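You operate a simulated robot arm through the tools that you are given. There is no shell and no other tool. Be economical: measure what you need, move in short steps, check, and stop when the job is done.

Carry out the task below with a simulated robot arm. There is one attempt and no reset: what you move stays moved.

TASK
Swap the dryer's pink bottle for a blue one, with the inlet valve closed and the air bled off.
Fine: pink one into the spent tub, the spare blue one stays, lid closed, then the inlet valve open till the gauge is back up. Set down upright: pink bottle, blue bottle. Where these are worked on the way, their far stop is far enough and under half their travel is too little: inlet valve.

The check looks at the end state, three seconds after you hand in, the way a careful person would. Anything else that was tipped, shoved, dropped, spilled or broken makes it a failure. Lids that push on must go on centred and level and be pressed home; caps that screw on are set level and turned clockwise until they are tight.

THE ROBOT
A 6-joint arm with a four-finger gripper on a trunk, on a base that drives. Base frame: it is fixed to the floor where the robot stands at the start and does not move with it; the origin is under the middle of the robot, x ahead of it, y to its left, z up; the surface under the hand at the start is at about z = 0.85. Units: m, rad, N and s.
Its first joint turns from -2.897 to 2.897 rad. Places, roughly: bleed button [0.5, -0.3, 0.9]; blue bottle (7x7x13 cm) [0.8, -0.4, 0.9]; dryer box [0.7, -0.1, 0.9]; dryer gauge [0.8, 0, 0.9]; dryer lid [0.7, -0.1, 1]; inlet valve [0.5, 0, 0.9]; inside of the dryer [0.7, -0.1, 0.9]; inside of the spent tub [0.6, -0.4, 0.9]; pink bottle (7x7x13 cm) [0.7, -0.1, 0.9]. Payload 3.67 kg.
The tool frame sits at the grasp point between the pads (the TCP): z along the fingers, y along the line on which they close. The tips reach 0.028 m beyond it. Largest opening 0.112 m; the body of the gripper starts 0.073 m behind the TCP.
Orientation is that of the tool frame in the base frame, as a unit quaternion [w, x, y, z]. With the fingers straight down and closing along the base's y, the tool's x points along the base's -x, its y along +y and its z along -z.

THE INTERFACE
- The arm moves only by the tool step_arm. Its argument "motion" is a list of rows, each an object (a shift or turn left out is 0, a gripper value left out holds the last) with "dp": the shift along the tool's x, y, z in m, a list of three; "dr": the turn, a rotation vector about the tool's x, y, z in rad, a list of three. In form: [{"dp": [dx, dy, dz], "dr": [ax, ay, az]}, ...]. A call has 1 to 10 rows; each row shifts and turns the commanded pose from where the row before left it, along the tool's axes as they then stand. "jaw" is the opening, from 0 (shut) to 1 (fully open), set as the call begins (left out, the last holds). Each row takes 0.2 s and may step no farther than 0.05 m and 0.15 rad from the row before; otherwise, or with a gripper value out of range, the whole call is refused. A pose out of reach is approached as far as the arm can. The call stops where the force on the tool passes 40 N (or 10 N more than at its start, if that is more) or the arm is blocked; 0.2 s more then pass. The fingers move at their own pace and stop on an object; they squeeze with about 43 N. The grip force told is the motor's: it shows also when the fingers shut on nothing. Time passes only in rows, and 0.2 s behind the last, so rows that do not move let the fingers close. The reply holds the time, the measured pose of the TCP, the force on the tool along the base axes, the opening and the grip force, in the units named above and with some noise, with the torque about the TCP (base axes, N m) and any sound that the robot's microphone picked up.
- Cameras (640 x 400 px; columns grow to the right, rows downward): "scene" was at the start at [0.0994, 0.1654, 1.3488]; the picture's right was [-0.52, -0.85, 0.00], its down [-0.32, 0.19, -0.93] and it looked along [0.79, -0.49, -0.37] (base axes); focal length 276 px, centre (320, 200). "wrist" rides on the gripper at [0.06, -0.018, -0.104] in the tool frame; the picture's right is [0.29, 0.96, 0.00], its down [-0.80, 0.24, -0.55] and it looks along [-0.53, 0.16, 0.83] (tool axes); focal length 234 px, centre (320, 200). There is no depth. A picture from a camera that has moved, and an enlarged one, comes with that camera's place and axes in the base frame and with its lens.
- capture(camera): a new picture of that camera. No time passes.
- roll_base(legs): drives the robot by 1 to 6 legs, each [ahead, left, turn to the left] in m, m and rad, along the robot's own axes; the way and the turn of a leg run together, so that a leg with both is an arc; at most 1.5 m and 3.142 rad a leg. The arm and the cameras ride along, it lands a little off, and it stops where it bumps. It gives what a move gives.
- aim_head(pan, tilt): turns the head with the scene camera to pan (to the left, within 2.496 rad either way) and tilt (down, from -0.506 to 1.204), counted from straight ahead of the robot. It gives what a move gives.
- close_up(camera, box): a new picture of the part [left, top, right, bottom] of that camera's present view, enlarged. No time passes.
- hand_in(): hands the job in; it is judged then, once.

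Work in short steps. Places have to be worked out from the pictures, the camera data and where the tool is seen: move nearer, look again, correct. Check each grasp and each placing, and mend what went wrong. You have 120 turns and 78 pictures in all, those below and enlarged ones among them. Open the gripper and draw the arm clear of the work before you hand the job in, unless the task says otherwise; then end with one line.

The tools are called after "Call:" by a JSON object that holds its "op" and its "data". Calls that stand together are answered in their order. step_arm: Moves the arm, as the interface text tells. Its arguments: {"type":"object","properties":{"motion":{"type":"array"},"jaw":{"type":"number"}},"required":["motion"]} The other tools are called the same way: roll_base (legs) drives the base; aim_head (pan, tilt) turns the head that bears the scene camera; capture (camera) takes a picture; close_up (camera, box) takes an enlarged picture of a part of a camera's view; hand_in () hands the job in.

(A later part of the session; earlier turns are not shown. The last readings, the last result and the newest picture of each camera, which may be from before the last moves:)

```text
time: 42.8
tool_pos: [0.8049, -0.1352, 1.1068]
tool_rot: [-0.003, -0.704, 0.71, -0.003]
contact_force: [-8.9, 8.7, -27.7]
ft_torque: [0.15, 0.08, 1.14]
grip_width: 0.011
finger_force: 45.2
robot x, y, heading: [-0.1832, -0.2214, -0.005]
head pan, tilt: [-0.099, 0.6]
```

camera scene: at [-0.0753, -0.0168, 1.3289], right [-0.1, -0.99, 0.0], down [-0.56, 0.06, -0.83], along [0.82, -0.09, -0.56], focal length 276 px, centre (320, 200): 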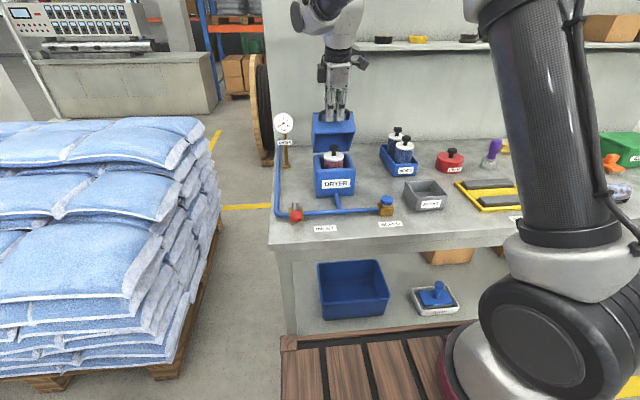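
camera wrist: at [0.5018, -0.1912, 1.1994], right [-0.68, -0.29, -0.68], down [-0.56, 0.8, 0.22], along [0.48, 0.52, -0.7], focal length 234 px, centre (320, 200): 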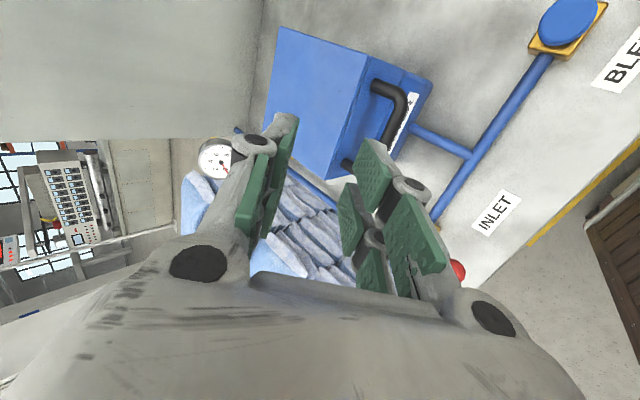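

Call:
{"op": "step_arm", "data": {"motion": [{"dp": [0, -0.015, 0.0075]}, {"dp": [0, -0.0143, 0.0072]}]}}

Call:
{"op": "close_up", "data": {"camera": "scene", "box": [260, 60, 420, 220]}}

```text
time: 43.5
tool_pos: [0.8134, -0.1348, 1.1029]
tool_rot: [0.005, -0.705, 0.709, -0.007]
contact_force: [2.6, 5.4, 1.1]
ft_torque: [-0.28, -0.05, 0.38]
grip_width: 0.0111
finger_force: 45.0
out of reach, approached as far as the arm can: row 1, 2
robot x, y, heading: [-0.1816, -0.221, -0.001]
head pan, tilt: [-0.099, 0.6]
stopped in row 2: the force on the tool passed its limit at 43 N (the readings are from after the stop); the commanded pose is now the measured one
```

```text
2.50 times, centred on (340, 140) of scene
camera zoom: at [-0.0751, -0.0164, 1.3288], right [-0.1, -0.99, 0.0], down [-0.56, 0.06, -0.83], along [0.82, -0.08, -0.57], focal length 689 px, centre (270, 350)
```

zoom: 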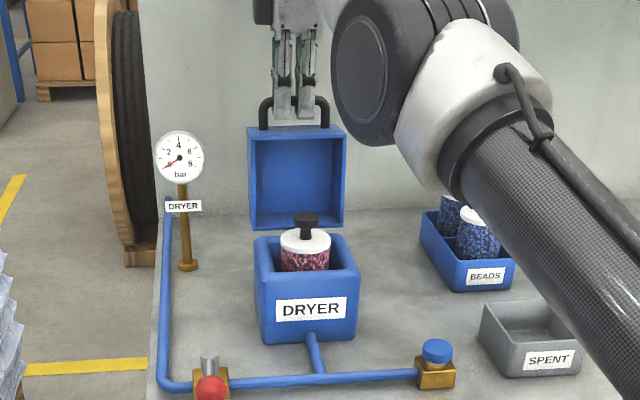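

Arm reach ends with the lid ~95° open, its mass past the hinge. I release and rise, then check that it stays.

Call:
{"op": "step_arm", "data": {"motion": [{}, {}, {"dp": [0, 0, -0.02]}, {"dp": [0, 0.01, -0.03]}, {"dp": [0, 0.02, -0.03]}], "jaw": 0.35}}

Call:
{"op": "close_up", "data": {"camera": "scene", "box": [260, 60, 420, 220]}}

```text
time: 44.7
tool_pos: [0.7757, -0.1378, 1.18]
tool_rot: [0.004, -0.705, 0.709, -0.007]
contact_force: [-0.5, -0.2, -1.3]
ft_torque: [0.02, 0.06, 0.0]
grip_width: 0.0391
finger_force: 0.0
out of reach, approached as far as the arm can: row 3
robot x, y, heading: [-0.1828, -0.2202, -0.008]
head pan, tilt: [-0.099, 0.6]
```

```text
2.50 times, centred on (340, 140) of scene
camera zoom: at [-0.0749, -0.0167, 1.3289], right [-0.1, -0.99, 0.0], down [-0.56, 0.06, -0.82], along [0.82, -0.08, -0.57], focal length 689 px, centre (270, 350)
```

zoom: 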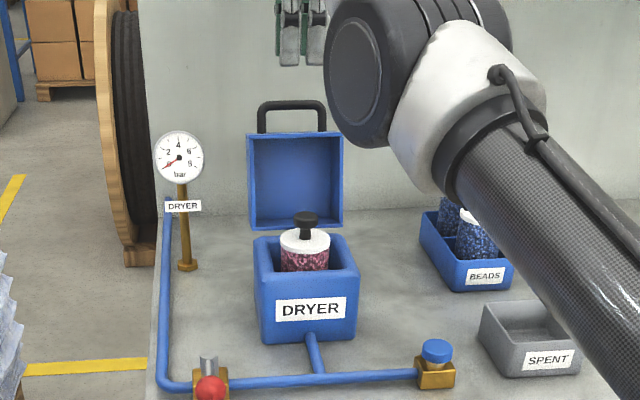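

The lid stays open. The pink bottle's knob is at about (.698,−.139), top ≈.99, cap top ≈.96. I move over it and turn the tool back so the jaws close along y.

Call:
{"op": "step_arm", "data": {"motion": [{"dp": [0, 0.04, -0.01]}, {"dp": [0, 0.039, 0]}, {"dr": [0, 0, 0.15]}, {"dr": [0, 0, 0.15]}, {"dr": [0, 0, 0.15]}, {"dr": [0, 0, 0.15]}, {"dr": [0, 0, 0.15]}, {"dr": [0, 0, 0.15]}, {"dr": [0, 0, 0.15]}, {"dr": [0, 0, 0.15]}], "jaw": 0.6}}

Call:
{"op": "step_arm", "data": {"motion": [{"dr": [0, 0, 0.15]}, {"dr": [0, 0, 0.15]}, {"dr": [0, 0, 0.07]}, {}]}}

Call:
{"op": "capture", "data": {"camera": "wrist"}}

```text
time: 46.9
tool_pos: [0.7295, -0.131, 1.1919]
tool_rot: [0.008, -0.18, 0.984, -0.002]
contact_force: [-0.3, 0.1, 0.4]
ft_torque: [0.02, -0.01, -0.02]
grip_width: 0.067
finger_force: 0.0
out of reach, approached as far as the arm can: row 1
robot x, y, heading: [-0.1811, -0.2218, -0.003]
head pan, tilt: [-0.099, 0.6]
```

```text
time: 47.9
tool_pos: [0.7304, -0.1307, 1.1919]
tool_rot: [0.008, 0.002, 1.0, -0.003]
contact_force: [-0.3, 0.0, -0.2]
ft_torque: [0.01, 0.03, 0.01]
grip_width: 0.067
finger_force: 0.0
robot x, y, heading: [-0.1838, -0.2214, -0.005]
head pan, tilt: [-0.099, 0.6]
```

```text
42 pictures are left
camera wrist: at [0.6677, -0.1487, 1.2955], right [-0.28, 0.96, -0.01], down [0.79, 0.24, 0.57], along [0.54, 0.15, -0.82], focal length 234 px, centre (320, 200)
```

wrist: 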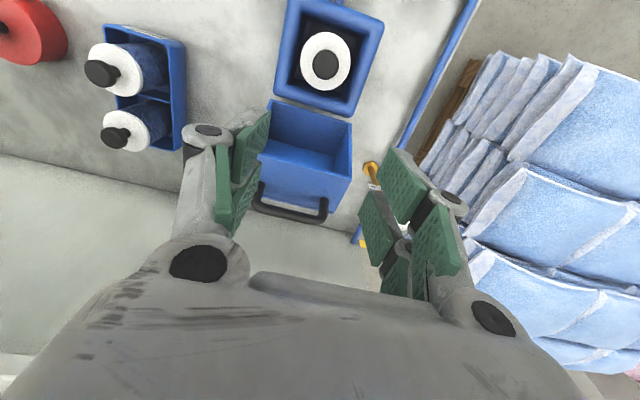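

The wrist view puts the knob at (.69,−.139). I centre, square up the tool and go down to just above the knob.

Call:
{"op": "step_arm", "data": {"motion": [{"dp": [0.037, -0.008, 0.01], "dr": [-0.006, 0.016, 0]}, {"dp": [0, 0, 0.045]}, {"dp": [0, 0, 0.045]}, {"dp": [0, 0, 0.04]}, {}]}}

Call:
{"op": "capture", "data": {"camera": "wrist"}}

Call:
{"op": "close_up", "data": {"camera": "scene", "box": [270, 80, 400, 200]}}

```text
time: 49.1
tool_pos: [0.6937, -0.1386, 1.0499]
tool_rot: [0.0, 0.002, 1.0, 0.002]
contact_force: [-0.4, 1.2, 0.2]
ft_torque: [0.02, 0.0, -0.03]
grip_width: 0.0672
finger_force: 0.1
robot x, y, heading: [-0.1797, -0.2213, -0.004]
head pan, tilt: [-0.099, 0.6]
```

```text
41 pictures are left
camera wrist: at [0.6334, -0.1576, 1.1547], right [-0.28, 0.96, 0.0], down [0.8, 0.23, 0.55], along [0.53, 0.16, -0.83], focal length 234 px, centre (320, 200)
```

wrist: 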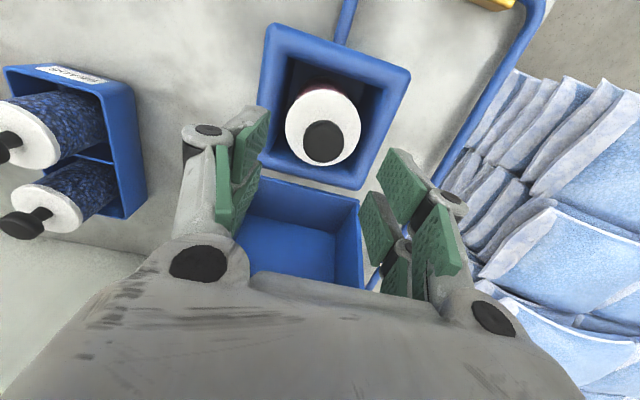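

```text
3.33 times, centred on (335, 140) of scene
camera zoom: at [-0.0752, -0.0167, 1.3289], right [-0.1, -0.99, 0.0], down [-0.56, 0.06, -0.83], along [0.82, -0.08, -0.56], focal length 919 px, centre (270, 400)
```

zoom: 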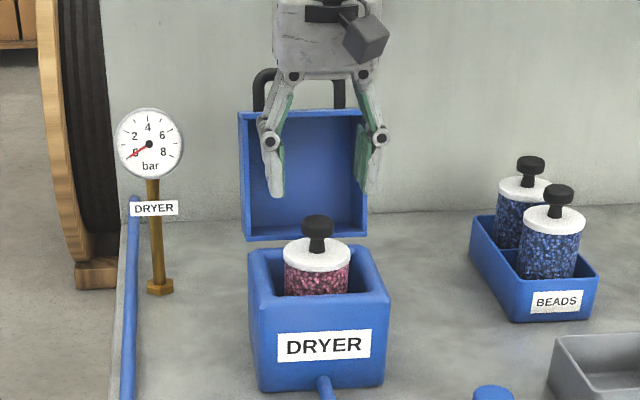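

The knob lines up with the fingers; I descend to TCP z≈.995 and grip.

Call:
{"op": "step_arm", "data": {"motion": [{"dp": [0.002, 0.0, 0.025]}, {"dp": [0, 0, 0.018]}, {"dp": [0, 0, 0.012]}, {}]}}

Call:
{"op": "step_arm", "data": {"motion": [{}, {}, {}], "jaw": 0}}

Call:
{"op": "close_up", "data": {"camera": "scene", "box": [270, 80, 400, 200]}}

```text
time: 50.1
tool_pos: [0.6915, -0.1399, 0.9969]
tool_rot: [0.0, 0.003, 1.0, 0.003]
contact_force: [0.1, 0.2, -0.8]
ft_torque: [-0.01, 0.0, -0.02]
grip_width: 0.0673
finger_force: 0.0
robot x, y, heading: [-0.1851, -0.2223, -0.001]
head pan, tilt: [-0.099, 0.6]
```

```text
time: 50.9
tool_pos: [0.6912, -0.139, 0.9948]
tool_rot: [0.0, 0.003, 1.0, 0.001]
contact_force: [0.0, 1.4, -0.4]
ft_torque: [0.03, 0.0, -0.02]
grip_width: 0.027
finger_force: 43.0
robot x, y, heading: [-0.1821, -0.2208, -0.004]
head pan, tilt: [-0.099, 0.6]
```

```text
3.33 times, centred on (335, 140) of scene
camera zoom: at [-0.0751, -0.0167, 1.3289], right [-0.1, -0.99, 0.0], down [-0.56, 0.06, -0.82], along [0.82, -0.08, -0.57], focal length 919 px, centre (270, 400)
```

zoom: 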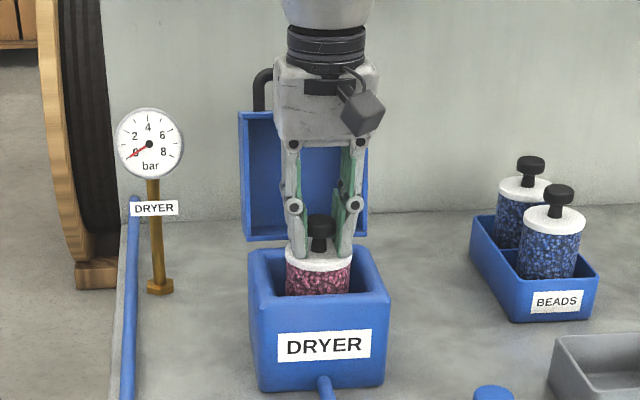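

The knob is gripped (27 mm). I lift straight up.

Call:
{"op": "step_arm", "data": {"motion": [{"dp": [0, 0, -0.015]}, {"dp": [0, 0, -0.025]}, {"dp": [0, 0, -0.03]}, {"dp": [0, 0, -0.03]}, {"dp": [0, 0, -0.03]}, {"dp": [0, 0, -0.02]}, {}]}}

Call:
{"op": "capture", "data": {"camera": "scene"}}

Call:
{"op": "capture", "data": {"camera": "wrist"}}

```text
time: 52.5
tool_pos: [0.6894, -0.1392, 1.1476]
tool_rot: [0.0, 0.002, 1.0, 0.001]
contact_force: [0.5, -0.7, -2.2]
ft_torque: [-0.03, 0.0, -0.02]
grip_width: 0.0271
finger_force: 42.6
robot x, y, heading: [-0.1877, -0.2252, -0.007]
head pan, tilt: [-0.099, 0.6]
```

```text
38 pictures are left
camera scene: at [-0.075, -0.0167, 1.3289], right [-0.1, -0.99, 0.0], down [-0.56, 0.06, -0.82], along [0.82, -0.08, -0.57], focal length 276 px, centre (320, 200)
```

scene: 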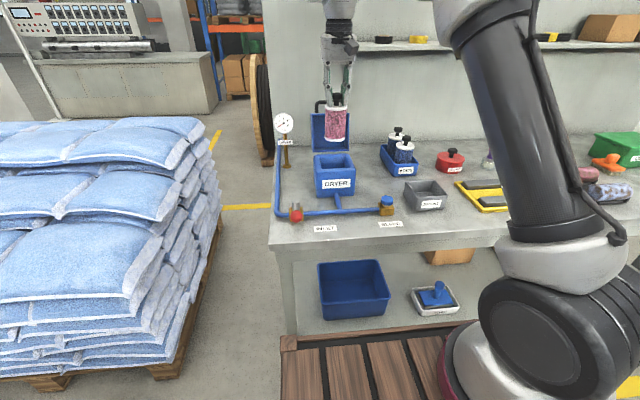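

```text
37 pictures are left
camera wrist: at [0.6297, -0.1575, 1.2509], right [-0.28, 0.96, 0.0], down [0.8, 0.23, 0.55], along [0.53, 0.16, -0.83], focal length 234 px, centre (320, 200)
```

wrist: 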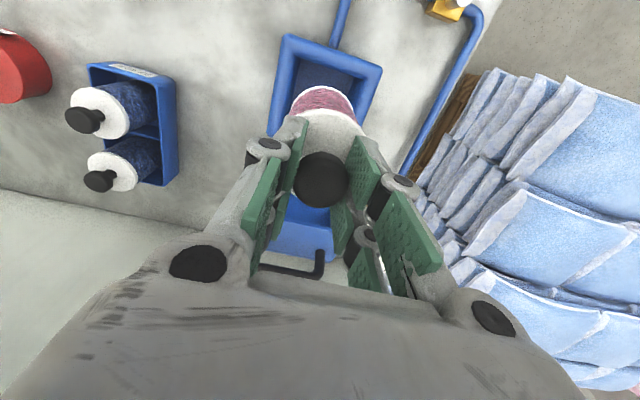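

The bottle is clear of the box. The spent tub's centre is at about (.573,−.396), so I carry the bottle there at height.

Call:
{"op": "step_arm", "data": {"motion": [{"dp": [0.0194, -0.0428, 0]}, {"dp": [0.0194, -0.0428, 0]}, {"dp": [0.0194, -0.0428, 0]}, {"dp": [0.0194, -0.0428, 0]}, {"dp": [0.0194, -0.0428, 0]}, {"dp": [0.0194, -0.0428, 0]}, {}]}}

Call:
{"op": "capture", "data": {"camera": "wrist"}}

Call:
{"op": "close_up", "data": {"camera": "scene", "box": [340, 80, 500, 220]}}

```text
time: 54.1
tool_pos: [0.5736, -0.3953, 1.1448]
tool_rot: [-0.001, 0.002, 1.0, 0.002]
contact_force: [0.0, -0.2, -1.5]
ft_torque: [-0.01, -0.02, 0.02]
grip_width: 0.0268
finger_force: 43.0
robot x, y, heading: [-0.1838, -0.2186, -0.007]
head pan, tilt: [-0.099, 0.6]
```

```text
36 pictures are left
camera wrist: at [0.5133, -0.4136, 1.2489], right [-0.28, 0.96, 0.0], down [0.8, 0.23, 0.55], along [0.53, 0.16, -0.83], focal length 234 px, centre (320, 200)
```

wrist: 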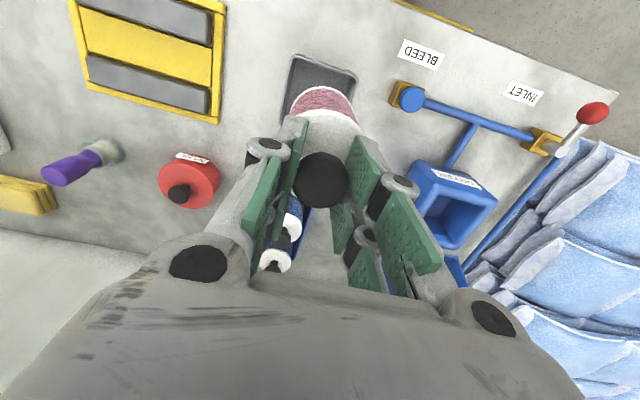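

```text
2.86 times, centred on (420, 150) of scene
camera zoom: at [-0.075, -0.0167, 1.3289], right [-0.1, -0.99, 0.0], down [-0.56, 0.06, -0.82], along [0.82, -0.08, -0.57], focal length 788 px, centre (34, 343)
```

zoom: 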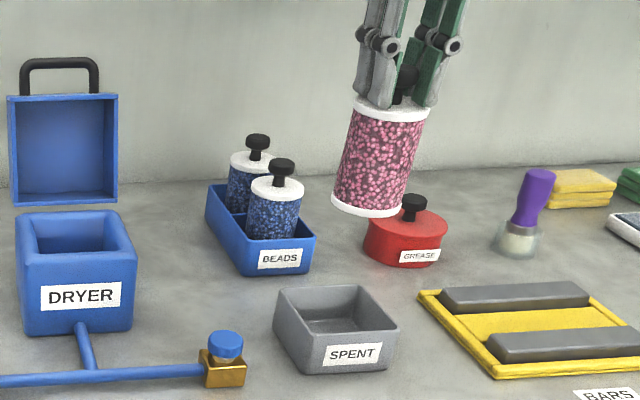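

Tub centre checks at (.574,−.396), so the bottle is right over it. I lower to just above the rim and look.

Call:
{"op": "step_arm", "data": {"motion": [{"dp": [0, 0, 0.035]}, {"dp": [0, 0, 0.035]}, {"dp": [0, 0, 0.02]}, {}]}}

Call:
{"op": "close_up", "data": {"camera": "wrist", "box": [220, 0, 440, 140]}}

Call:
{"op": "close_up", "data": {"camera": "scene", "box": [380, 120, 480, 220]}}

```text
time: 55.1
tool_pos: [0.5744, -0.394, 1.0543]
tool_rot: [0.0, 0.003, 1.0, 0.002]
contact_force: [0.3, -0.5, -2.5]
ft_torque: [0.0, 0.01, 0.01]
grip_width: 0.0266
finger_force: 43.5
robot x, y, heading: [-0.181, -0.2228, -0.008]
head pan, tilt: [-0.099, 0.6]
```

```text
2.86 times, centred on (330, 70) of wrist
camera zoom: at [0.5145, -0.4125, 1.1577], right [-0.28, 0.96, 0.0], down [0.8, 0.23, 0.55], along [0.53, 0.16, -0.83], focal length 669 px, centre (291, 571)
```

zoom: 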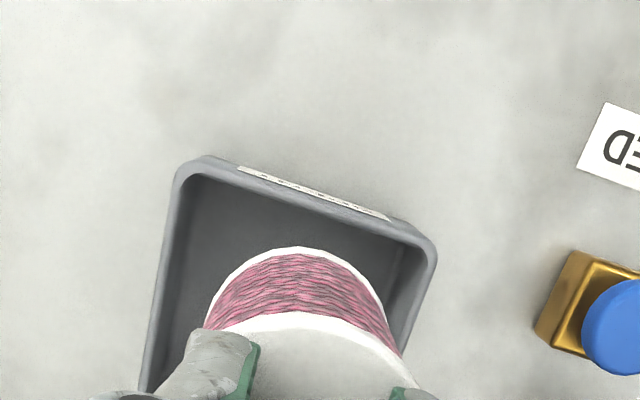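

```text
4.00 times, centred on (430, 170) of scene
camera zoom: at [-0.0751, -0.0168, 1.3289], right [-0.1, -0.99, 0.0], down [-0.56, 0.06, -0.82], along [0.82, -0.08, -0.57], focal length 1103 px, centre (-120, 320)
```

zoom: 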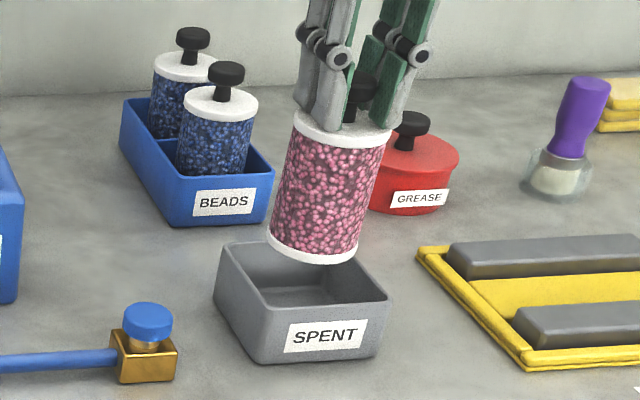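

In the wrist view the bottle sits ~7 mm too far +y and ~4 mm too far −x relative to the tub. I shift, then look again.

Call:
{"op": "step_arm", "data": {"motion": [{"dp": [-0.004, -0.007, 0.01]}, {}]}}

Call:
{"op": "close_up", "data": {"camera": "wrist", "box": [220, 0, 440, 140]}}

Call:
{"op": "close_up", "data": {"camera": "scene", "box": [380, 120, 480, 220]}}

```text
time: 55.7
tool_pos: [0.5769, -0.4017, 1.0439]
tool_rot: [0.0, 0.003, 1.0, 0.002]
contact_force: [0.5, 0.0, -1.9]
ft_torque: [0.02, 0.01, -0.01]
grip_width: 0.0268
finger_force: 43.1
robot x, y, heading: [-0.1825, -0.225, -0.001]
head pan, tilt: [-0.099, 0.6]
```

```text
2.86 times, centred on (330, 70) of wrist
camera zoom: at [0.5179, -0.4191, 1.1486], right [-0.28, 0.96, 0.0], down [0.8, 0.23, 0.55], along [0.53, 0.16, -0.83], focal length 669 px, centre (291, 571)
```

zoom: 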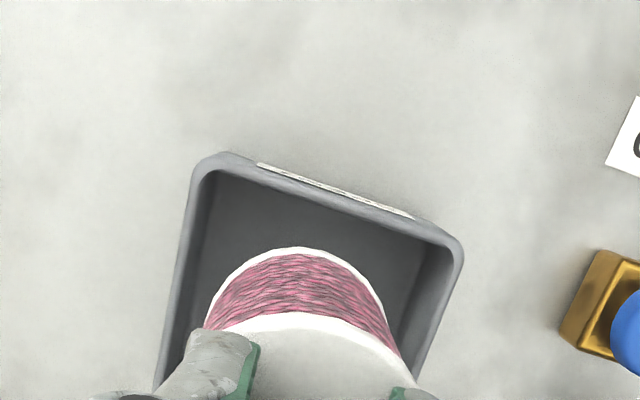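

```text
4.00 times, centred on (430, 170) of scene
camera zoom: at [-0.0751, -0.0168, 1.3289], right [-0.1, -0.99, 0.0], down [-0.56, 0.06, -0.82], along [0.82, -0.08, -0.57], focal length 1103 px, centre (-120, 320)
```

zoom: 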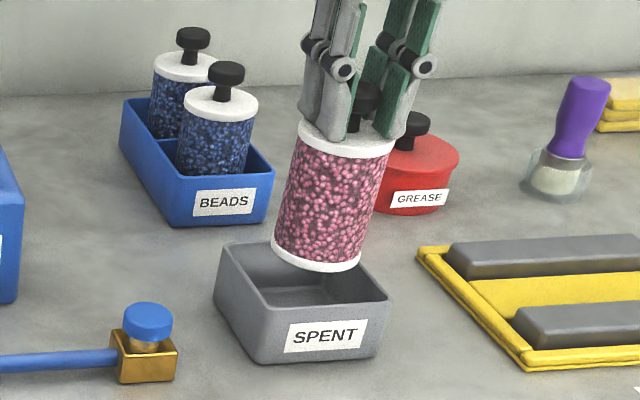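

Both views now agree to within a few mm. I nudge 2 mm toward +y and lower into the tub, the last part slowly until contact.

Call:
{"op": "step_arm", "data": {"motion": [{"dp": [0, 0.002, 0.012]}, {"dp": [0, 0, 0.012]}, {"dp": [0, 0, 0.01]}, {"dp": [0, 0, 0.008]}, {"dp": [0, 0, 0.004]}, {"dp": [0, 0, 0.004]}, {"dp": [0, 0, 0.003]}, {}]}}

Call:
{"op": "close_up", "data": {"camera": "scene", "box": [380, 120, 480, 220]}}

```text
time: 57.5
tool_pos: [0.5773, -0.4002, 0.9922]
tool_rot: [0.0, 0.003, 1.0, 0.001]
contact_force: [0.5, -1.1, -1.8]
ft_torque: [0.0, -0.03, 0.0]
grip_width: 0.027
finger_force: 43.3
robot x, y, heading: [-0.1839, -0.2199, -0.0]
head pan, tilt: [-0.099, 0.6]
```

```text
4.00 times, centred on (430, 170) of scene
camera zoom: at [-0.0751, -0.0168, 1.3289], right [-0.1, -0.99, 0.0], down [-0.56, 0.06, -0.82], along [0.82, -0.08, -0.57], focal length 1103 px, centre (-120, 320)
```

zoom: 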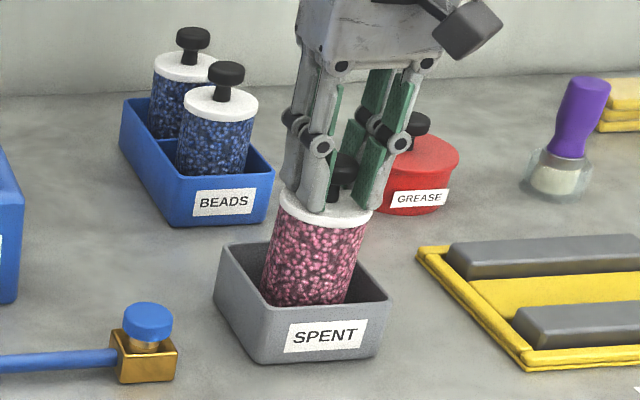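

Still free, inside the tub. I lower in 2 mm steps until it touches.

Call:
{"op": "step_arm", "data": {"motion": [{"dp": [0, 0, 0.002]}, {"dp": [0, 0, 0.002]}, {"dp": [0, 0, 0.002]}, {"dp": [0, 0, 0.002]}]}}

```text
time: 58.5
tool_pos: [0.5764, -0.3993, 0.9839]
tool_rot: [0.0, 0.002, 1.0, 0.002]
contact_force: [-0.6, -0.4, -3.4]
ft_torque: [0.02, 0.04, 0.01]
grip_width: 0.0266
finger_force: 43.0
robot x, y, heading: [-0.1837, -0.2214, -0.0]
head pan, tilt: [-0.099, 0.6]
```

Call:
{"op": "step_arm", "data": {"motion": [{"dp": [0, 0, 0.0015]}, {"dp": [0, 0, 0.0015]}, {"dp": [0, 0, 0.0015]}, {"dp": [0, 0, 0.0015]}]}}

Call:
{"op": "close_up", "data": {"camera": "scene", "box": [380, 120, 480, 220]}}

```text
time: 59.7
tool_pos: [0.5776, -0.3983, 0.9813]
tool_rot: [0.004, 0.001, 1.0, 0.001]
contact_force: [-1.6, 1.3, 12.1]
ft_torque: [-0.25, 0.07, -0.06]
grip_width: 0.0268
finger_force: 43.2
robot x, y, heading: [-0.1826, -0.2225, -0.004]
head pan, tilt: [-0.099, 0.6]
stopped in row 4: the force on the tool passed its limit at 41 N (the readings are from after the stop); the commanded pose is now the measured one
```

```text
4.00 times, centred on (430, 170) of scene
camera zoom: at [-0.0757, -0.0165, 1.3289], right [-0.1, -0.99, 0.0], down [-0.56, 0.06, -0.83], along [0.82, -0.08, -0.56], focal length 1103 px, centre (-120, 320)
```

zoom: 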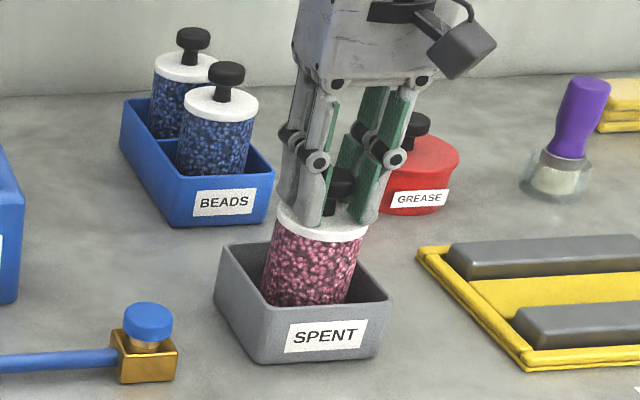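

The bottle has touched bottom. I release and rise.

Call:
{"op": "step_arm", "data": {"motion": [{}, {}, {"dp": [0, 0, -0.02]}, {"dp": [0, 0, -0.04]}, {"dp": [0, 0, -0.045]}, {"dp": [0, 0, -0.045]}], "jaw": 0.6}}

Call:
{"op": "close_up", "data": {"camera": "scene", "box": [380, 120, 480, 220]}}

Call:
{"op": "capture", "data": {"camera": "wrist"}}

```text
time: 61.1
tool_pos: [0.5763, -0.4004, 1.1309]
tool_rot: [0.001, 0.003, 1.0, 0.001]
contact_force: [-0.1, -1.1, -0.5]
ft_torque: [0.0, 0.05, 0.01]
grip_width: 0.0673
finger_force: 0.1
robot x, y, heading: [-0.1814, -0.2217, -0.002]
head pan, tilt: [-0.099, 0.6]
```

```text
4.00 times, centred on (430, 170) of scene
camera zoom: at [-0.0749, -0.0167, 1.3289], right [-0.1, -0.99, 0.0], down [-0.56, 0.06, -0.82], along [0.82, -0.08, -0.57], focal length 1103 px, centre (-120, 320)
```

zoom: 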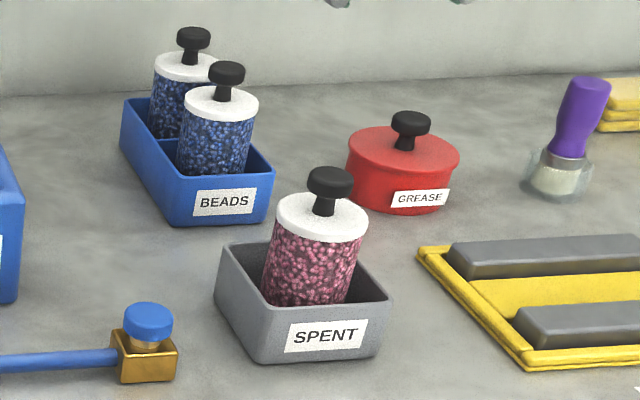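

```text
27 pictures are left
camera wrist: at [0.5165, -0.4187, 1.2348], right [-0.28, 0.96, 0.0], down [0.8, 0.24, 0.56], along [0.53, 0.16, -0.83], focal length 234 px, centre (320, 200)
```

wrist: 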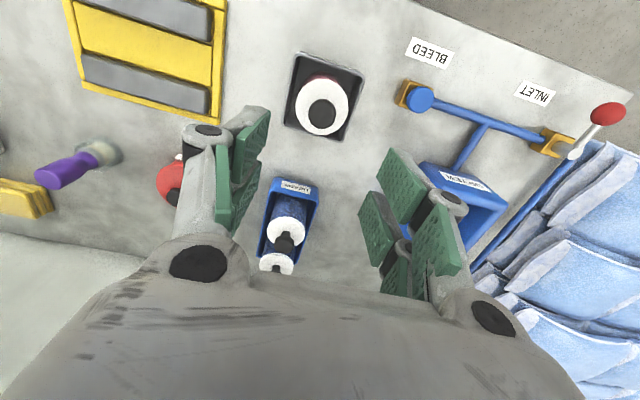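

Pink stands upright in the tub. The front blue knob is at about (.772,−.397), so I drive 8.5 cm forward for reach, then move over it and look.

Call:
{"op": "roll_base", "data": {"legs": [[0.085, 0, 0]]}}

Call:
{"op": "step_arm", "data": {"motion": [{"dp": [-0.045, 0.001, 0]}, {"dp": [-0.045, 0.001, 0]}, {"dp": [-0.02, 0.001, 0]}, {}]}}

Call:
{"op": "capture", "data": {"camera": "wrist"}}

```text
time: 62.2
tool_pos: [0.6616, -0.4007, 1.1305]
tool_rot: [0.002, 0.002, 1.0, 0.001]
contact_force: [0.2, -0.5, -0.4]
ft_torque: [0.01, 0.0, 0.03]
grip_width: 0.0673
finger_force: 0.1
robot x, y, heading: [-0.1003, -0.2225, -0.003]
head pan, tilt: [-0.099, 0.6]
```

```text
time: 63.2
tool_pos: [0.7719, -0.3982, 1.1299]
tool_rot: [0.002, 0.002, 1.0, 0.001]
contact_force: [0.1, 0.0, 1.0]
ft_torque: [-0.02, -0.01, 0.01]
grip_width: 0.0672
finger_force: 0.1
robot x, y, heading: [-0.0966, -0.2255, -0.003]
head pan, tilt: [-0.099, 0.6]
```

```text
26 pictures are left
camera wrist: at [0.7121, -0.416, 1.2335], right [-0.28, 0.96, 0.0], down [0.8, 0.24, 0.56], along [0.53, 0.16, -0.83], focal length 234 px, centre (320, 200)
```

wrist: 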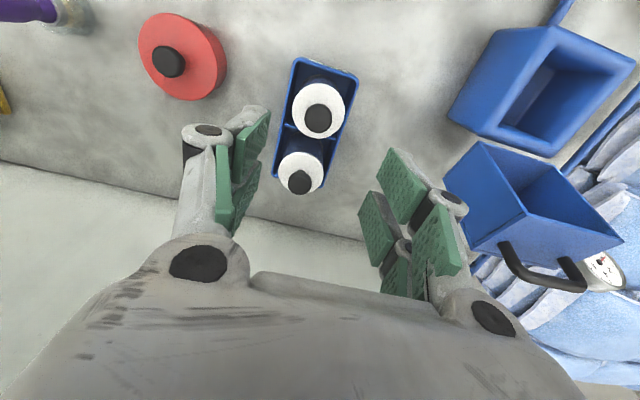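

The knob is at (.775,−.399), aligned. I descend to TCP z≈.984.

Call:
{"op": "step_arm", "data": {"motion": [{"dp": [-0.003, -0.001, 0.04]}, {"dp": [0, 0, 0.04]}, {"dp": [0, 0, 0.03]}, {"dp": [0, 0, 0.02]}, {"dp": [0, 0, 0.012]}, {"dp": [0, 0, 0.004]}, {}]}}

Call:
{"op": "close_up", "data": {"camera": "scene", "box": [350, 80, 470, 220]}}

```text
time: 64.8
tool_pos: [0.7752, -0.3987, 0.9843]
tool_rot: [0.002, 0.002, 1.0, 0.001]
contact_force: [-0.5, 0.4, 0.5]
ft_torque: [-0.01, -0.01, 0.0]
grip_width: 0.0671
finger_force: 0.0
robot x, y, heading: [-0.0988, -0.2213, -0.002]
head pan, tilt: [-0.099, 0.6]
```

```text
2.86 times, centred on (410, 150) of scene
camera zoom: at [0.01, -0.0169, 1.3289], right [-0.1, -0.99, 0.0], down [-0.56, 0.06, -0.83], along [0.82, -0.08, -0.57], focal length 788 px, centre (63, 343)
```

zoom: 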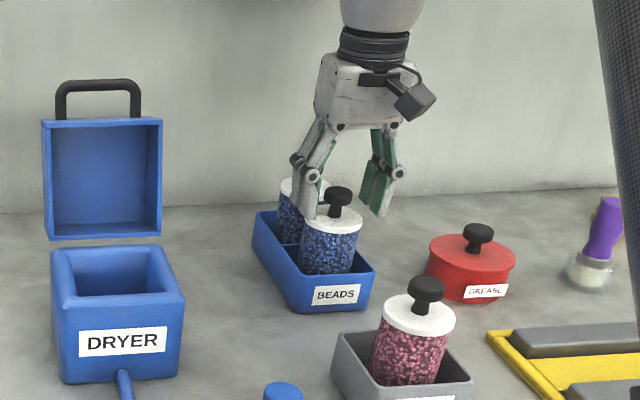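

Fingers straddle the front knob. I close and lift straight up.

Call:
{"op": "step_arm", "data": {"motion": [{}, {}, {}, {}], "jaw": 0}}

Call:
{"op": "step_arm", "data": {"motion": [{"dp": [0, 0, -0.01]}, {"dp": [0, 0, -0.02]}, {"dp": [0, 0, -0.03]}, {"dp": [0, 0, -0.035]}, {"dp": [0, 0, -0.035]}, {"dp": [0, 0, -0.03]}, {}]}}

Call:
{"op": "capture", "data": {"camera": "scene"}}

```text
time: 65.8
tool_pos: [0.7758, -0.3988, 0.9835]
tool_rot: [0.002, 0.002, 1.0, 0.001]
contact_force: [-0.3, 0.0, 0.6]
ft_torque: [0.01, -0.01, 0.04]
grip_width: 0.0271
finger_force: 43.7
robot x, y, heading: [-0.0996, -0.2234, 0.0]
head pan, tilt: [-0.099, 0.6]
```

```text
time: 67.4
tool_pos: [0.7771, -0.4005, 1.145]
tool_rot: [0.002, 0.002, 1.0, 0.001]
contact_force: [0.6, -0.7, -2.8]
ft_torque: [-0.02, -0.01, 0.01]
grip_width: 0.0274
finger_force: 43.1
robot x, y, heading: [-0.099, -0.2223, -0.009]
head pan, tilt: [-0.099, 0.6]
```

```text
24 pictures are left
camera scene: at [0.0102, -0.0169, 1.3289], right [-0.1, -0.99, 0.0], down [-0.56, 0.06, -0.82], along [0.82, -0.08, -0.57], focal length 276 px, centre (320, 200)
```

scene: 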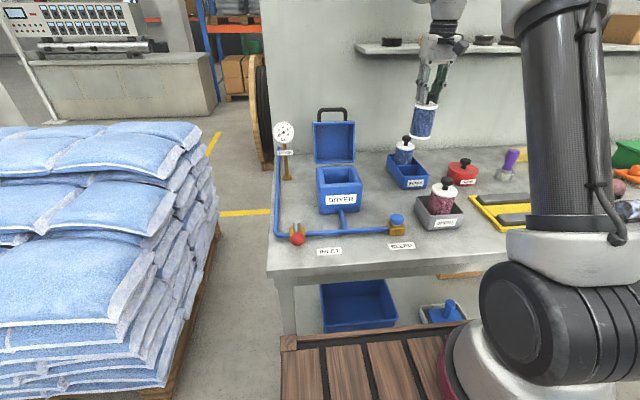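

The blue bottle is held and the spare stays in the tray. I carry it first back in x, then over the dryer at the spot where the pink one stood.

Call:
{"op": "step_arm", "data": {"motion": [{"dp": [0.043, 0.0, 0]}, {"dp": [0.043, 0.01, 0]}, {"dp": [0, 0.045, 0]}, {"dp": [0, 0.045, 0]}, {"dp": [0, 0.045, 0]}, {"dp": [0, 0.045, 0]}, {"dp": [0, 0.045, 0]}, {"dp": [0, 0.0255, 0]}, {}]}}

Call:
{"op": "close_up", "data": {"camera": "wrist", "box": [220, 0, 440, 140]}}

Call:
{"op": "close_up", "data": {"camera": "scene", "box": [280, 80, 400, 220]}}

```text
time: 69.4
tool_pos: [0.6884, -0.138, 1.1471]
tool_rot: [0.001, 0.002, 1.0, 0.0]
contact_force: [-0.1, -0.5, -2.9]
ft_torque: [0.01, 0.04, 0.01]
grip_width: 0.0273
finger_force: 43.0
robot x, y, heading: [-0.1004, -0.2228, 0.001]
head pan, tilt: [-0.099, 0.6]
```

```text
2.86 times, centred on (330, 70) of wrist
camera zoom: at [0.6288, -0.1561, 1.2501], right [-0.28, 0.96, 0.0], down [0.8, 0.24, 0.56], along [0.53, 0.16, -0.83], focal length 669 px, centre (291, 571)
```

zoom: 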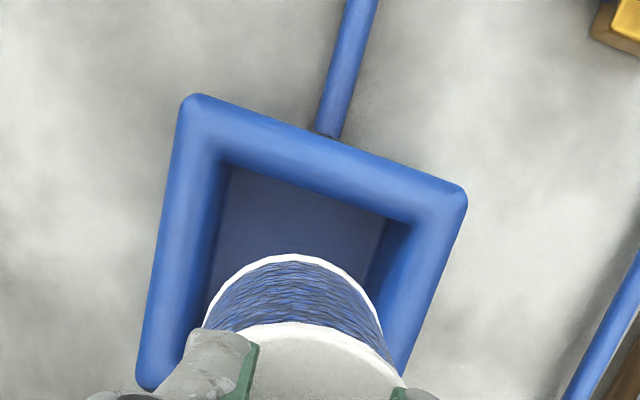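

```text
2.86 times, centred on (340, 150) of scene
camera zoom: at [0.0101, -0.0168, 1.3289], right [-0.1, -0.99, 0.0], down [-0.56, 0.06, -0.82], along [0.82, -0.08, -0.57], focal length 788 px, centre (263, 343)
```

zoom: 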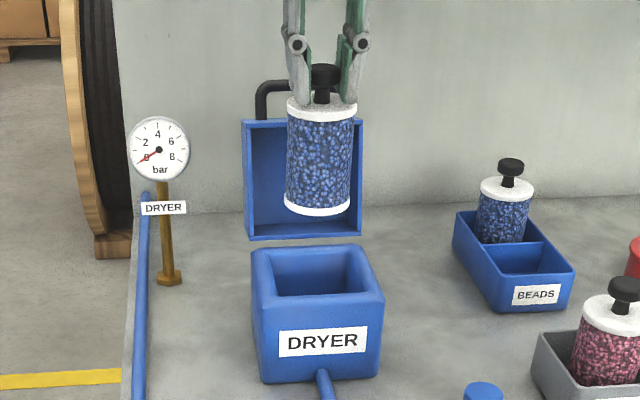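

The bottle sits at the pink one's original position over the opening. I lower it to just above the rim and check.

Call:
{"op": "step_arm", "data": {"motion": [{"dp": [0, 0, 0.03]}, {"dp": [0, 0, 0.03]}, {}]}}

Call:
{"op": "close_up", "data": {"camera": "wrist", "box": [220, 0, 440, 140]}}

Call:
{"op": "close_up", "data": {"camera": "scene", "box": [280, 80, 400, 220]}}

```text
time: 70.2
tool_pos: [0.6906, -0.1397, 1.0861]
tool_rot: [0.002, 0.002, 1.0, 0.0]
contact_force: [0.0, -0.6, -1.4]
ft_torque: [0.01, 0.02, 0.03]
grip_width: 0.0272
finger_force: 43.1
robot x, y, heading: [-0.0996, -0.2212, -0.006]
head pan, tilt: [-0.099, 0.6]
```

```text
2.86 times, centred on (330, 70) of wrist
camera zoom: at [0.63, -0.1573, 1.1903], right [-0.28, 0.96, 0.0], down [0.8, 0.24, 0.56], along [0.53, 0.16, -0.83], focal length 669 px, centre (291, 571)
```

zoom: 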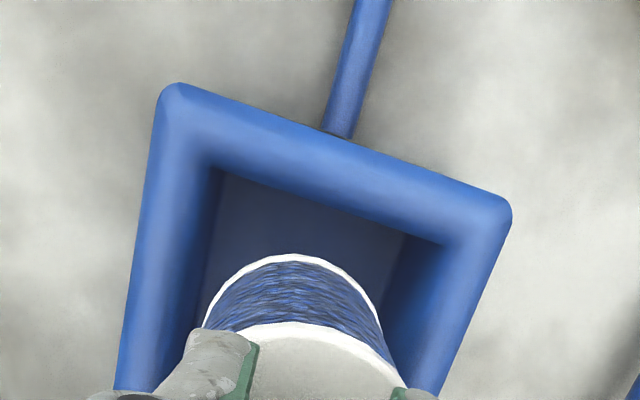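

```text
2.86 times, centred on (340, 150) of scene
camera zoom: at [0.0101, -0.0168, 1.3289], right [-0.1, -0.99, 0.0], down [-0.56, 0.06, -0.82], along [0.82, -0.08, -0.57], focal length 788 px, centre (263, 343)
```

zoom: 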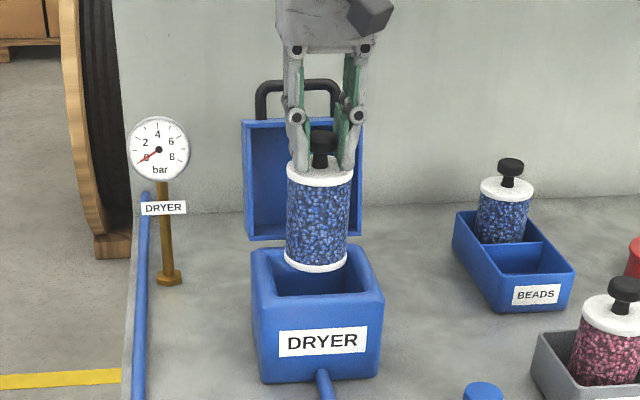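

By ray estimates the bottle is ~8 mm too far back (+x) and 2 mm low in y versus the opening's centre. I correct and recheck.

Call:
{"op": "step_arm", "data": {"motion": [{"dp": [0.008, 0.002, 0.005]}, {}]}}

Call:
{"op": "close_up", "data": {"camera": "wrist", "box": [220, 0, 440, 140]}}

Call:
{"op": "close_up", "data": {"camera": "scene", "box": [305, 140, 375, 200]}}

```text
time: 70.8
tool_pos: [0.6822, -0.1363, 1.0814]
tool_rot: [0.002, 0.002, 1.0, 0.001]
contact_force: [0.3, 0.1, -2.2]
ft_torque: [0.01, -0.03, 0.01]
grip_width: 0.0272
finger_force: 42.9
robot x, y, heading: [-0.0999, -0.2214, -0.007]
head pan, tilt: [-0.099, 0.6]
```

```text
2.86 times, centred on (330, 70) of wrist
camera zoom: at [0.6225, -0.1544, 1.1851], right [-0.28, 0.96, 0.0], down [0.8, 0.24, 0.56], along [0.53, 0.16, -0.83], focal length 669 px, centre (291, 571)
```

zoom: 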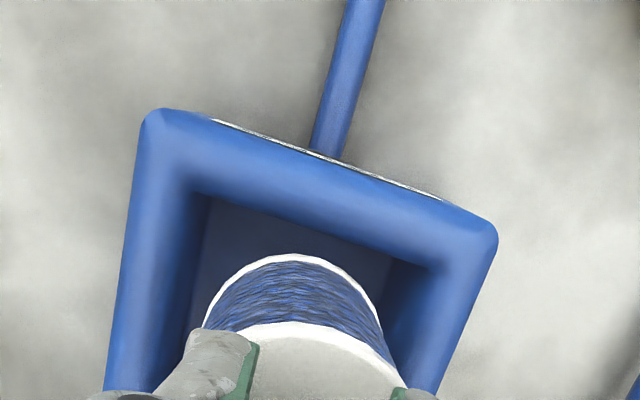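

```text
6.67 times, centred on (340, 170) of scene
camera zoom: at [0.0101, -0.0168, 1.3289], right [-0.1, -0.99, 0.0], down [-0.56, 0.06, -0.82], along [0.82, -0.08, -0.57], focal length 1838 px, centre (187, 400)
```

zoom: 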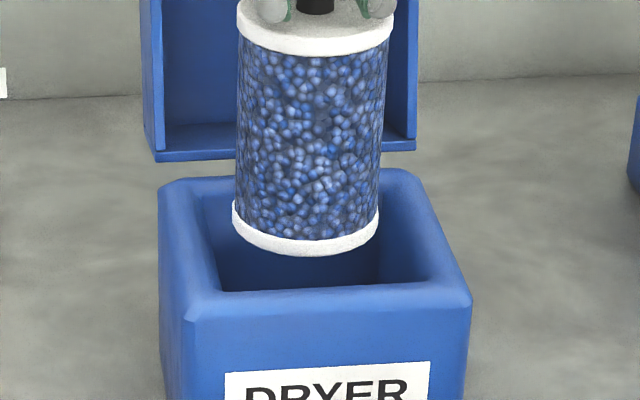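

Scene and wrist now both show the bottle centred over the opening. I lower it in gentle steps.

Call:
{"op": "step_arm", "data": {"motion": [{"dp": [0, -0.001, 0.012]}, {"dp": [0, 0, 0.012]}, {"dp": [0, 0, 0.012]}, {"dp": [0, 0, 0.012]}, {"dp": [0, 0, 0.012]}, {"dp": [0, 0, 0.01]}, {}]}}

Call:
{"op": "close_up", "data": {"camera": "scene", "box": [305, 130, 375, 200]}}

```text
time: 72.4
tool_pos: [0.6827, -0.1379, 1.01]
tool_rot: [0.002, 0.001, 1.0, 0.001]
contact_force: [-0.3, -0.6, -1.6]
ft_torque: [0.01, 0.01, 0.02]
grip_width: 0.0273
finger_force: 42.3
robot x, y, heading: [-0.099, -0.2233, -0.004]
head pan, tilt: [-0.099, 0.6]
```

```text
5.71 times, centred on (340, 165) of scene
camera zoom: at [0.0101, -0.0168, 1.3289], right [-0.1, -0.99, 0.0], down [-0.56, 0.06, -0.82], along [0.82, -0.08, -0.57], focal length 1575 px, centre (206, 400)
```

zoom: 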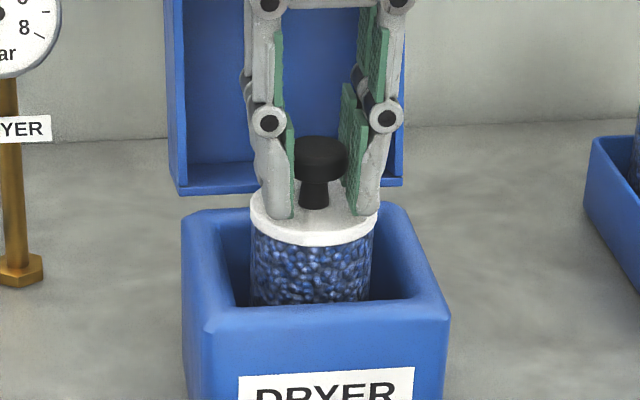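

It is going in freely. I lower on in 2–3 mm steps until bottom contact.

Call:
{"op": "step_arm", "data": {"motion": [{"dp": [0, 0, 0.004]}, {"dp": [0, 0, 0.003]}, {"dp": [0, 0, 0.002]}, {"dp": [0, 0, 0.002]}, {"dp": [0, 0, 0.002]}, {"dp": [0, 0, 0.002]}, {"dp": [0, 0, 0.002]}, {"dp": [0, 0, 0.002]}]}}

```text
time: 74.2
tool_pos: [0.6854, -0.1357, 0.9941]
tool_rot: [0.004, 0.002, 1.0, 0.003]
contact_force: [-1.1, 0.2, 4.8]
ft_torque: [0.03, 0.3, 0.01]
grip_width: 0.0265
finger_force: 43.0
robot x, y, heading: [-0.0963, -0.2244, -0.004]
head pan, tilt: [-0.099, 0.6]
stopped in row 8: the force on the tool passed its limit at 43 N (the readings are from after the stop); the commanded pose is now the measured one
```

Bottomed at TCP .994, matching the pink one's original height. I release and rise.

Call:
{"op": "step_arm", "data": {"motion": [{}, {}, {"dp": [0, 0, -0.02]}, {"dp": [0, 0, -0.04]}, {"dp": [0, 0, -0.045]}, {"dp": [0, 0, -0.045]}], "jaw": 0.6}}

Call:
{"op": "close_up", "data": {"camera": "scene", "box": [270, 90, 460, 240]}}

```text
time: 75.6
tool_pos: [0.683, -0.1364, 1.1442]
tool_rot: [0.005, 0.002, 1.0, 0.003]
contact_force: [0.4, 0.0, -0.2]
ft_torque: [0.01, 0.05, 0.0]
grip_width: 0.0674
finger_force: 0.1
robot x, y, heading: [-0.0979, -0.2242, -0.005]
head pan, tilt: [-0.099, 0.6]
```

```text
2.67 times, centred on (365, 165) of scene
camera zoom: at [0.0103, -0.0168, 1.3288], right [-0.1, -0.99, 0.0], down [-0.56, 0.06, -0.82], along [0.82, -0.08, -0.57], focal length 735 px, centre (200, 293)
```

zoom: 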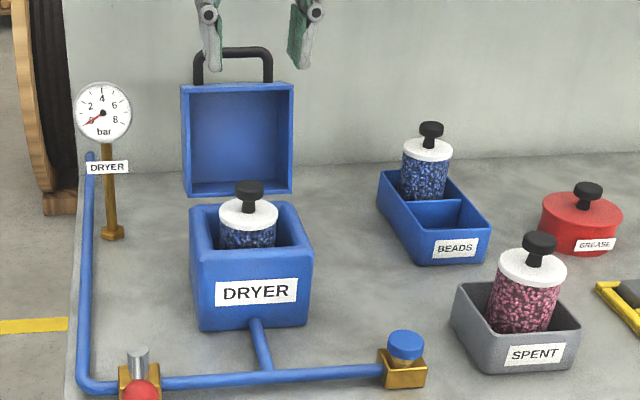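

Blue is in, the spare stays, and pink is upright in the tub. Now the lid: I back the base 6 cm, turn the jaws to close along x again, and go to the handle.

Call:
{"op": "roll_base", "data": {"legs": [[-0.062, 0, 0]]}}

Call:
{"op": "step_arm", "data": {"motion": [{"dp": [0, 0, -0.04], "dr": [0.006, 0.01, 0]}, {"dr": [0, 0, -0.15]}, {"dr": [0, 0, -0.15]}, {"dr": [0, 0, -0.15]}, {"dr": [0, 0, -0.15]}, {"dr": [0, 0, -0.15]}, {"dr": [0, 0, -0.15]}, {"dr": [0, 0, -0.15]}, {"dr": [0, 0, -0.15]}, {"dr": [0, 0, -0.15]}], "jaw": 0.4}}

Call:
{"op": "step_arm", "data": {"motion": [{"dr": [0, 0, -0.15]}, {"dr": [0, 0, -0.067]}, {"dp": [0, -0.05, 0]}, {"dp": [0, -0.05, 0]}, {"dp": [0, -0.05, 0]}, {"dp": [0, -0.03, 0]}, {}]}}

Call:
{"op": "capture", "data": {"camera": "wrist"}}

```text
time: 76.6
tool_pos: [0.6218, -0.1363, 1.145]
tool_rot: [0.005, 0.002, 1.0, 0.002]
contact_force: [0.2, 0.0, 0.0]
ft_torque: [0.01, -0.04, -0.02]
grip_width: 0.0672
finger_force: 0.0
robot x, y, heading: [-0.1615, -0.2201, -0.003]
head pan, tilt: [-0.099, 0.6]
```

```text
time: 78.8
tool_pos: [0.6221, -0.1372, 1.1847]
tool_rot: [0.0, -0.624, 0.782, -0.001]
contact_force: [0.0, 0.4, -0.4]
ft_torque: [0.03, 0.0, 0.0]
grip_width: 0.0449
finger_force: 0.0
robot x, y, heading: [-0.159, -0.2271, -0.002]
head pan, tilt: [-0.099, 0.6]
```

```text
time: 80.4
tool_pos: [0.7957, -0.1404, 1.1829]
tool_rot: [-0.001, -0.704, 0.71, 0.0]
contact_force: [-0.1, -0.1, 0.0]
ft_torque: [-0.03, 0.0, -0.02]
grip_width: 0.045
finger_force: 0.1
robot x, y, heading: [-0.162, -0.2192, -0.005]
head pan, tilt: [-0.099, 0.6]
```

```text
15 pictures are left
camera wrist: at [0.8138, -0.2004, 1.2873], right [-0.96, -0.28, 0.0], down [-0.23, 0.8, 0.55], along [-0.16, 0.53, -0.83], focal length 234 px, centre (320, 200)
```

wrist: 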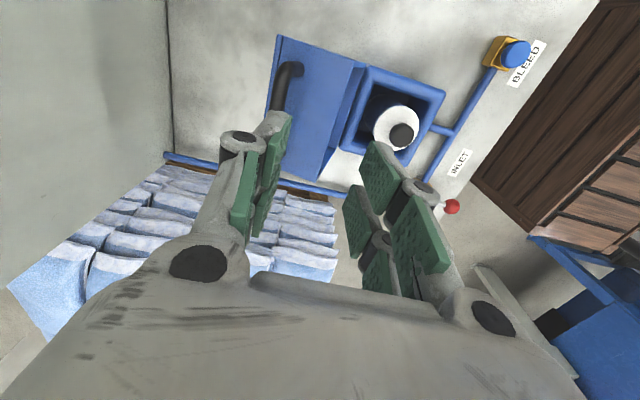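

The bar end is seen at x≈.829, z≈1.09 (the lid rests ~102° open). I move over it and descend with the jaws open.

Call:
{"op": "step_arm", "data": {"motion": [{"dp": [0, -0.03, 0.01]}, {"dp": [0, 0, 0.03]}, {"dp": [0, 0, 0.025]}, {"dp": [0, 0, 0.015]}, {}]}}

Call:
{"op": "close_up", "data": {"camera": "wrist", "box": [200, 20, 440, 200]}}

```text
time: 81.4
tool_pos: [0.8073, -0.144, 1.116]
tool_rot: [0.008, -0.704, 0.71, -0.006]
contact_force: [1.5, -0.3, 13.7]
ft_torque: [0.25, -0.45, -0.05]
grip_width: 0.0481
finger_force: 2.0
out of reach, approached as far as the arm can: row 1
robot x, y, heading: [-0.1624, -0.2204, -0.004]
head pan, tilt: [-0.099, 0.6]
stopped in row 4: the force on the tool passed its limit at 52 N (the readings are from after the stop); the commanded pose is now the measured one
```

```text
2.22 times, centred on (320, 110) of wrist
camera zoom: at [0.8225, -0.2045, 1.2207], right [-0.96, -0.28, -0.02], down [-0.24, 0.8, 0.55], along [-0.14, 0.53, -0.83], focal length 520 px, centre (320, 400)
```

zoom: 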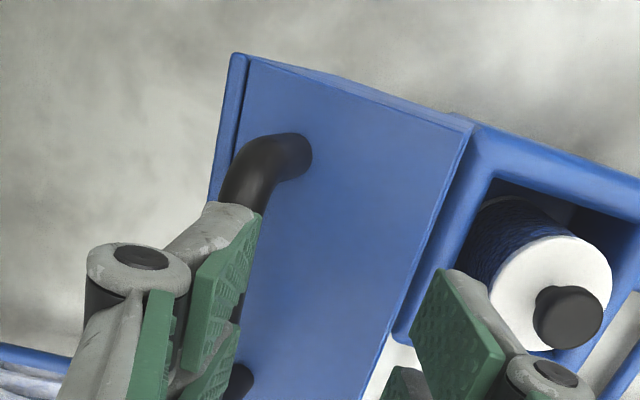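

The far fingertip landed on the bar, which is at x≈.835. I lift, drive 3.5 cm forward, and re-approach.

Call:
{"op": "step_arm", "data": {"motion": [{"dp": [0, 0, -0.02], "dr": [0.0, 0.0, 0]}, {"dp": [0, 0, -0.02]}, {}], "jaw": 0.4}}

Call:
{"op": "roll_base", "data": {"legs": [[0.035, 0, 0]]}}

```text
time: 82.2
tool_pos: [0.8068, -0.1429, 1.1542]
tool_rot: [0.007, -0.704, 0.71, -0.004]
contact_force: [-0.1, 0.7, 0.4]
ft_torque: [-0.01, -0.02, 0.03]
grip_width: 0.0447
finger_force: 0.0
robot x, y, heading: [-0.161, -0.2243, -0.01]
head pan, tilt: [-0.099, 0.6]
```

```text
time: 83.0
tool_pos: [0.8427, -0.1436, 1.1535]
tool_rot: [0.008, -0.704, 0.711, -0.005]
contact_force: [0.7, -0.4, 1.1]
ft_torque: [0.01, 0.0, -0.01]
grip_width: 0.0444
finger_force: 0.0
robot x, y, heading: [-0.1271, -0.2229, -0.004]
head pan, tilt: [-0.099, 0.6]
```

Now over the bar. I square up and descend.

Call:
{"op": "step_arm", "data": {"motion": [{"dp": [-0.006, 0.006, 0.02], "dr": [-0.018, 0, 0]}, {"dp": [0, 0, 0.02]}, {"dp": [0, 0, 0.01]}, {"dp": [0, 0, 0.008]}, {}]}}

Call:
{"op": "close_up", "data": {"camera": "wrist", "box": [200, 20, 440, 200]}}

```text
time: 84.2
tool_pos: [0.8368, -0.1367, 1.0941]
tool_rot: [0.0, -0.704, 0.71, 0.001]
contact_force: [-0.3, 0.1, 0.5]
ft_torque: [0.04, -0.01, 0.01]
grip_width: 0.0448
finger_force: 0.0
robot x, y, heading: [-0.1271, -0.2224, -0.005]
head pan, tilt: [-0.099, 0.6]
```

```text
2.22 times, centred on (320, 110) of wrist
camera zoom: at [0.8541, -0.198, 1.1992], right [-0.96, -0.28, 0.0], down [-0.23, 0.8, 0.56], along [-0.16, 0.53, -0.83], focal length 520 px, centre (320, 400)
```

zoom: 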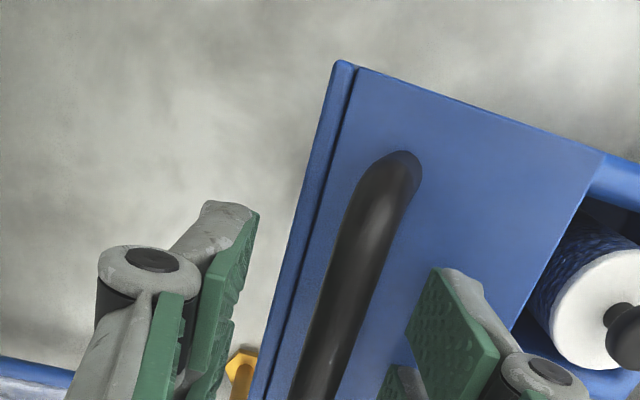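

The bar is between the pads. I close gently and read.

Call:
{"op": "step_arm", "data": {"motion": [{}, {}, {}], "jaw": 0}}

```text
time: 85.0
tool_pos: [0.8352, -0.138, 1.0948]
tool_rot: [0.0, -0.704, 0.71, 0.002]
contact_force: [-19.3, -2.2, -5.9]
ft_torque: [0.12, 0.23, 0.56]
grip_width: 0.0111
finger_force: 45.1
robot x, y, heading: [-0.1252, -0.2196, -0.008]
head pan, tilt: [-0.099, 0.6]
```

Held (11 mm). I bring the lid back along the reverse arc, first to vertical.

Call:
{"op": "step_arm", "data": {"motion": [{"dp": [0, 0.0146, -0.007]}, {"dp": [0, 0.0153, -0.0055]}, {"dp": [0, 0.0157, -0.0039]}]}}

```text
time: 85.8
tool_pos: [0.7921, -0.1368, 1.1136]
tool_rot: [0.002, -0.704, 0.71, 0.0]
contact_force: [5.9, -2.8, 10.6]
ft_torque: [-0.83, -0.09, 1.43]
grip_width: 0.0113
finger_force: 45.1
robot x, y, heading: [-0.1247, -0.2203, -0.003]
head pan, tilt: [-0.099, 0.6]
```

Forces are low. I continue through vertical and tilt the tool forward as the lid comes down.

Call:
{"op": "step_arm", "data": {"motion": [{"dp": [0, 0.016, -0.0024]}, {"dp": [0, 0.0162, -0.0007]}, {"dp": [0, 0.0165, 0.0009], "dr": [0.05, 0, 0]}, {"dp": [0, 0.0165, 0.0017], "dr": [0.05, 0, 0]}]}}

```text
time: 87.0
tool_pos: [0.7269, -0.1371, 1.1139]
tool_rot: [0.038, -0.704, 0.708, -0.035]
contact_force: [0.2, -1.9, 13.1]
ft_torque: [-0.17, -0.12, 1.74]
grip_width: 0.0114
finger_force: 45.2
robot x, y, heading: [-0.1259, -0.2247, -0.006]
head pan, tilt: [-0.099, 0.6]
stopped in row 4: the force on the tool passed its limit at 44 N (the readings are from after the stop); the commanded pose is now the measured one
```

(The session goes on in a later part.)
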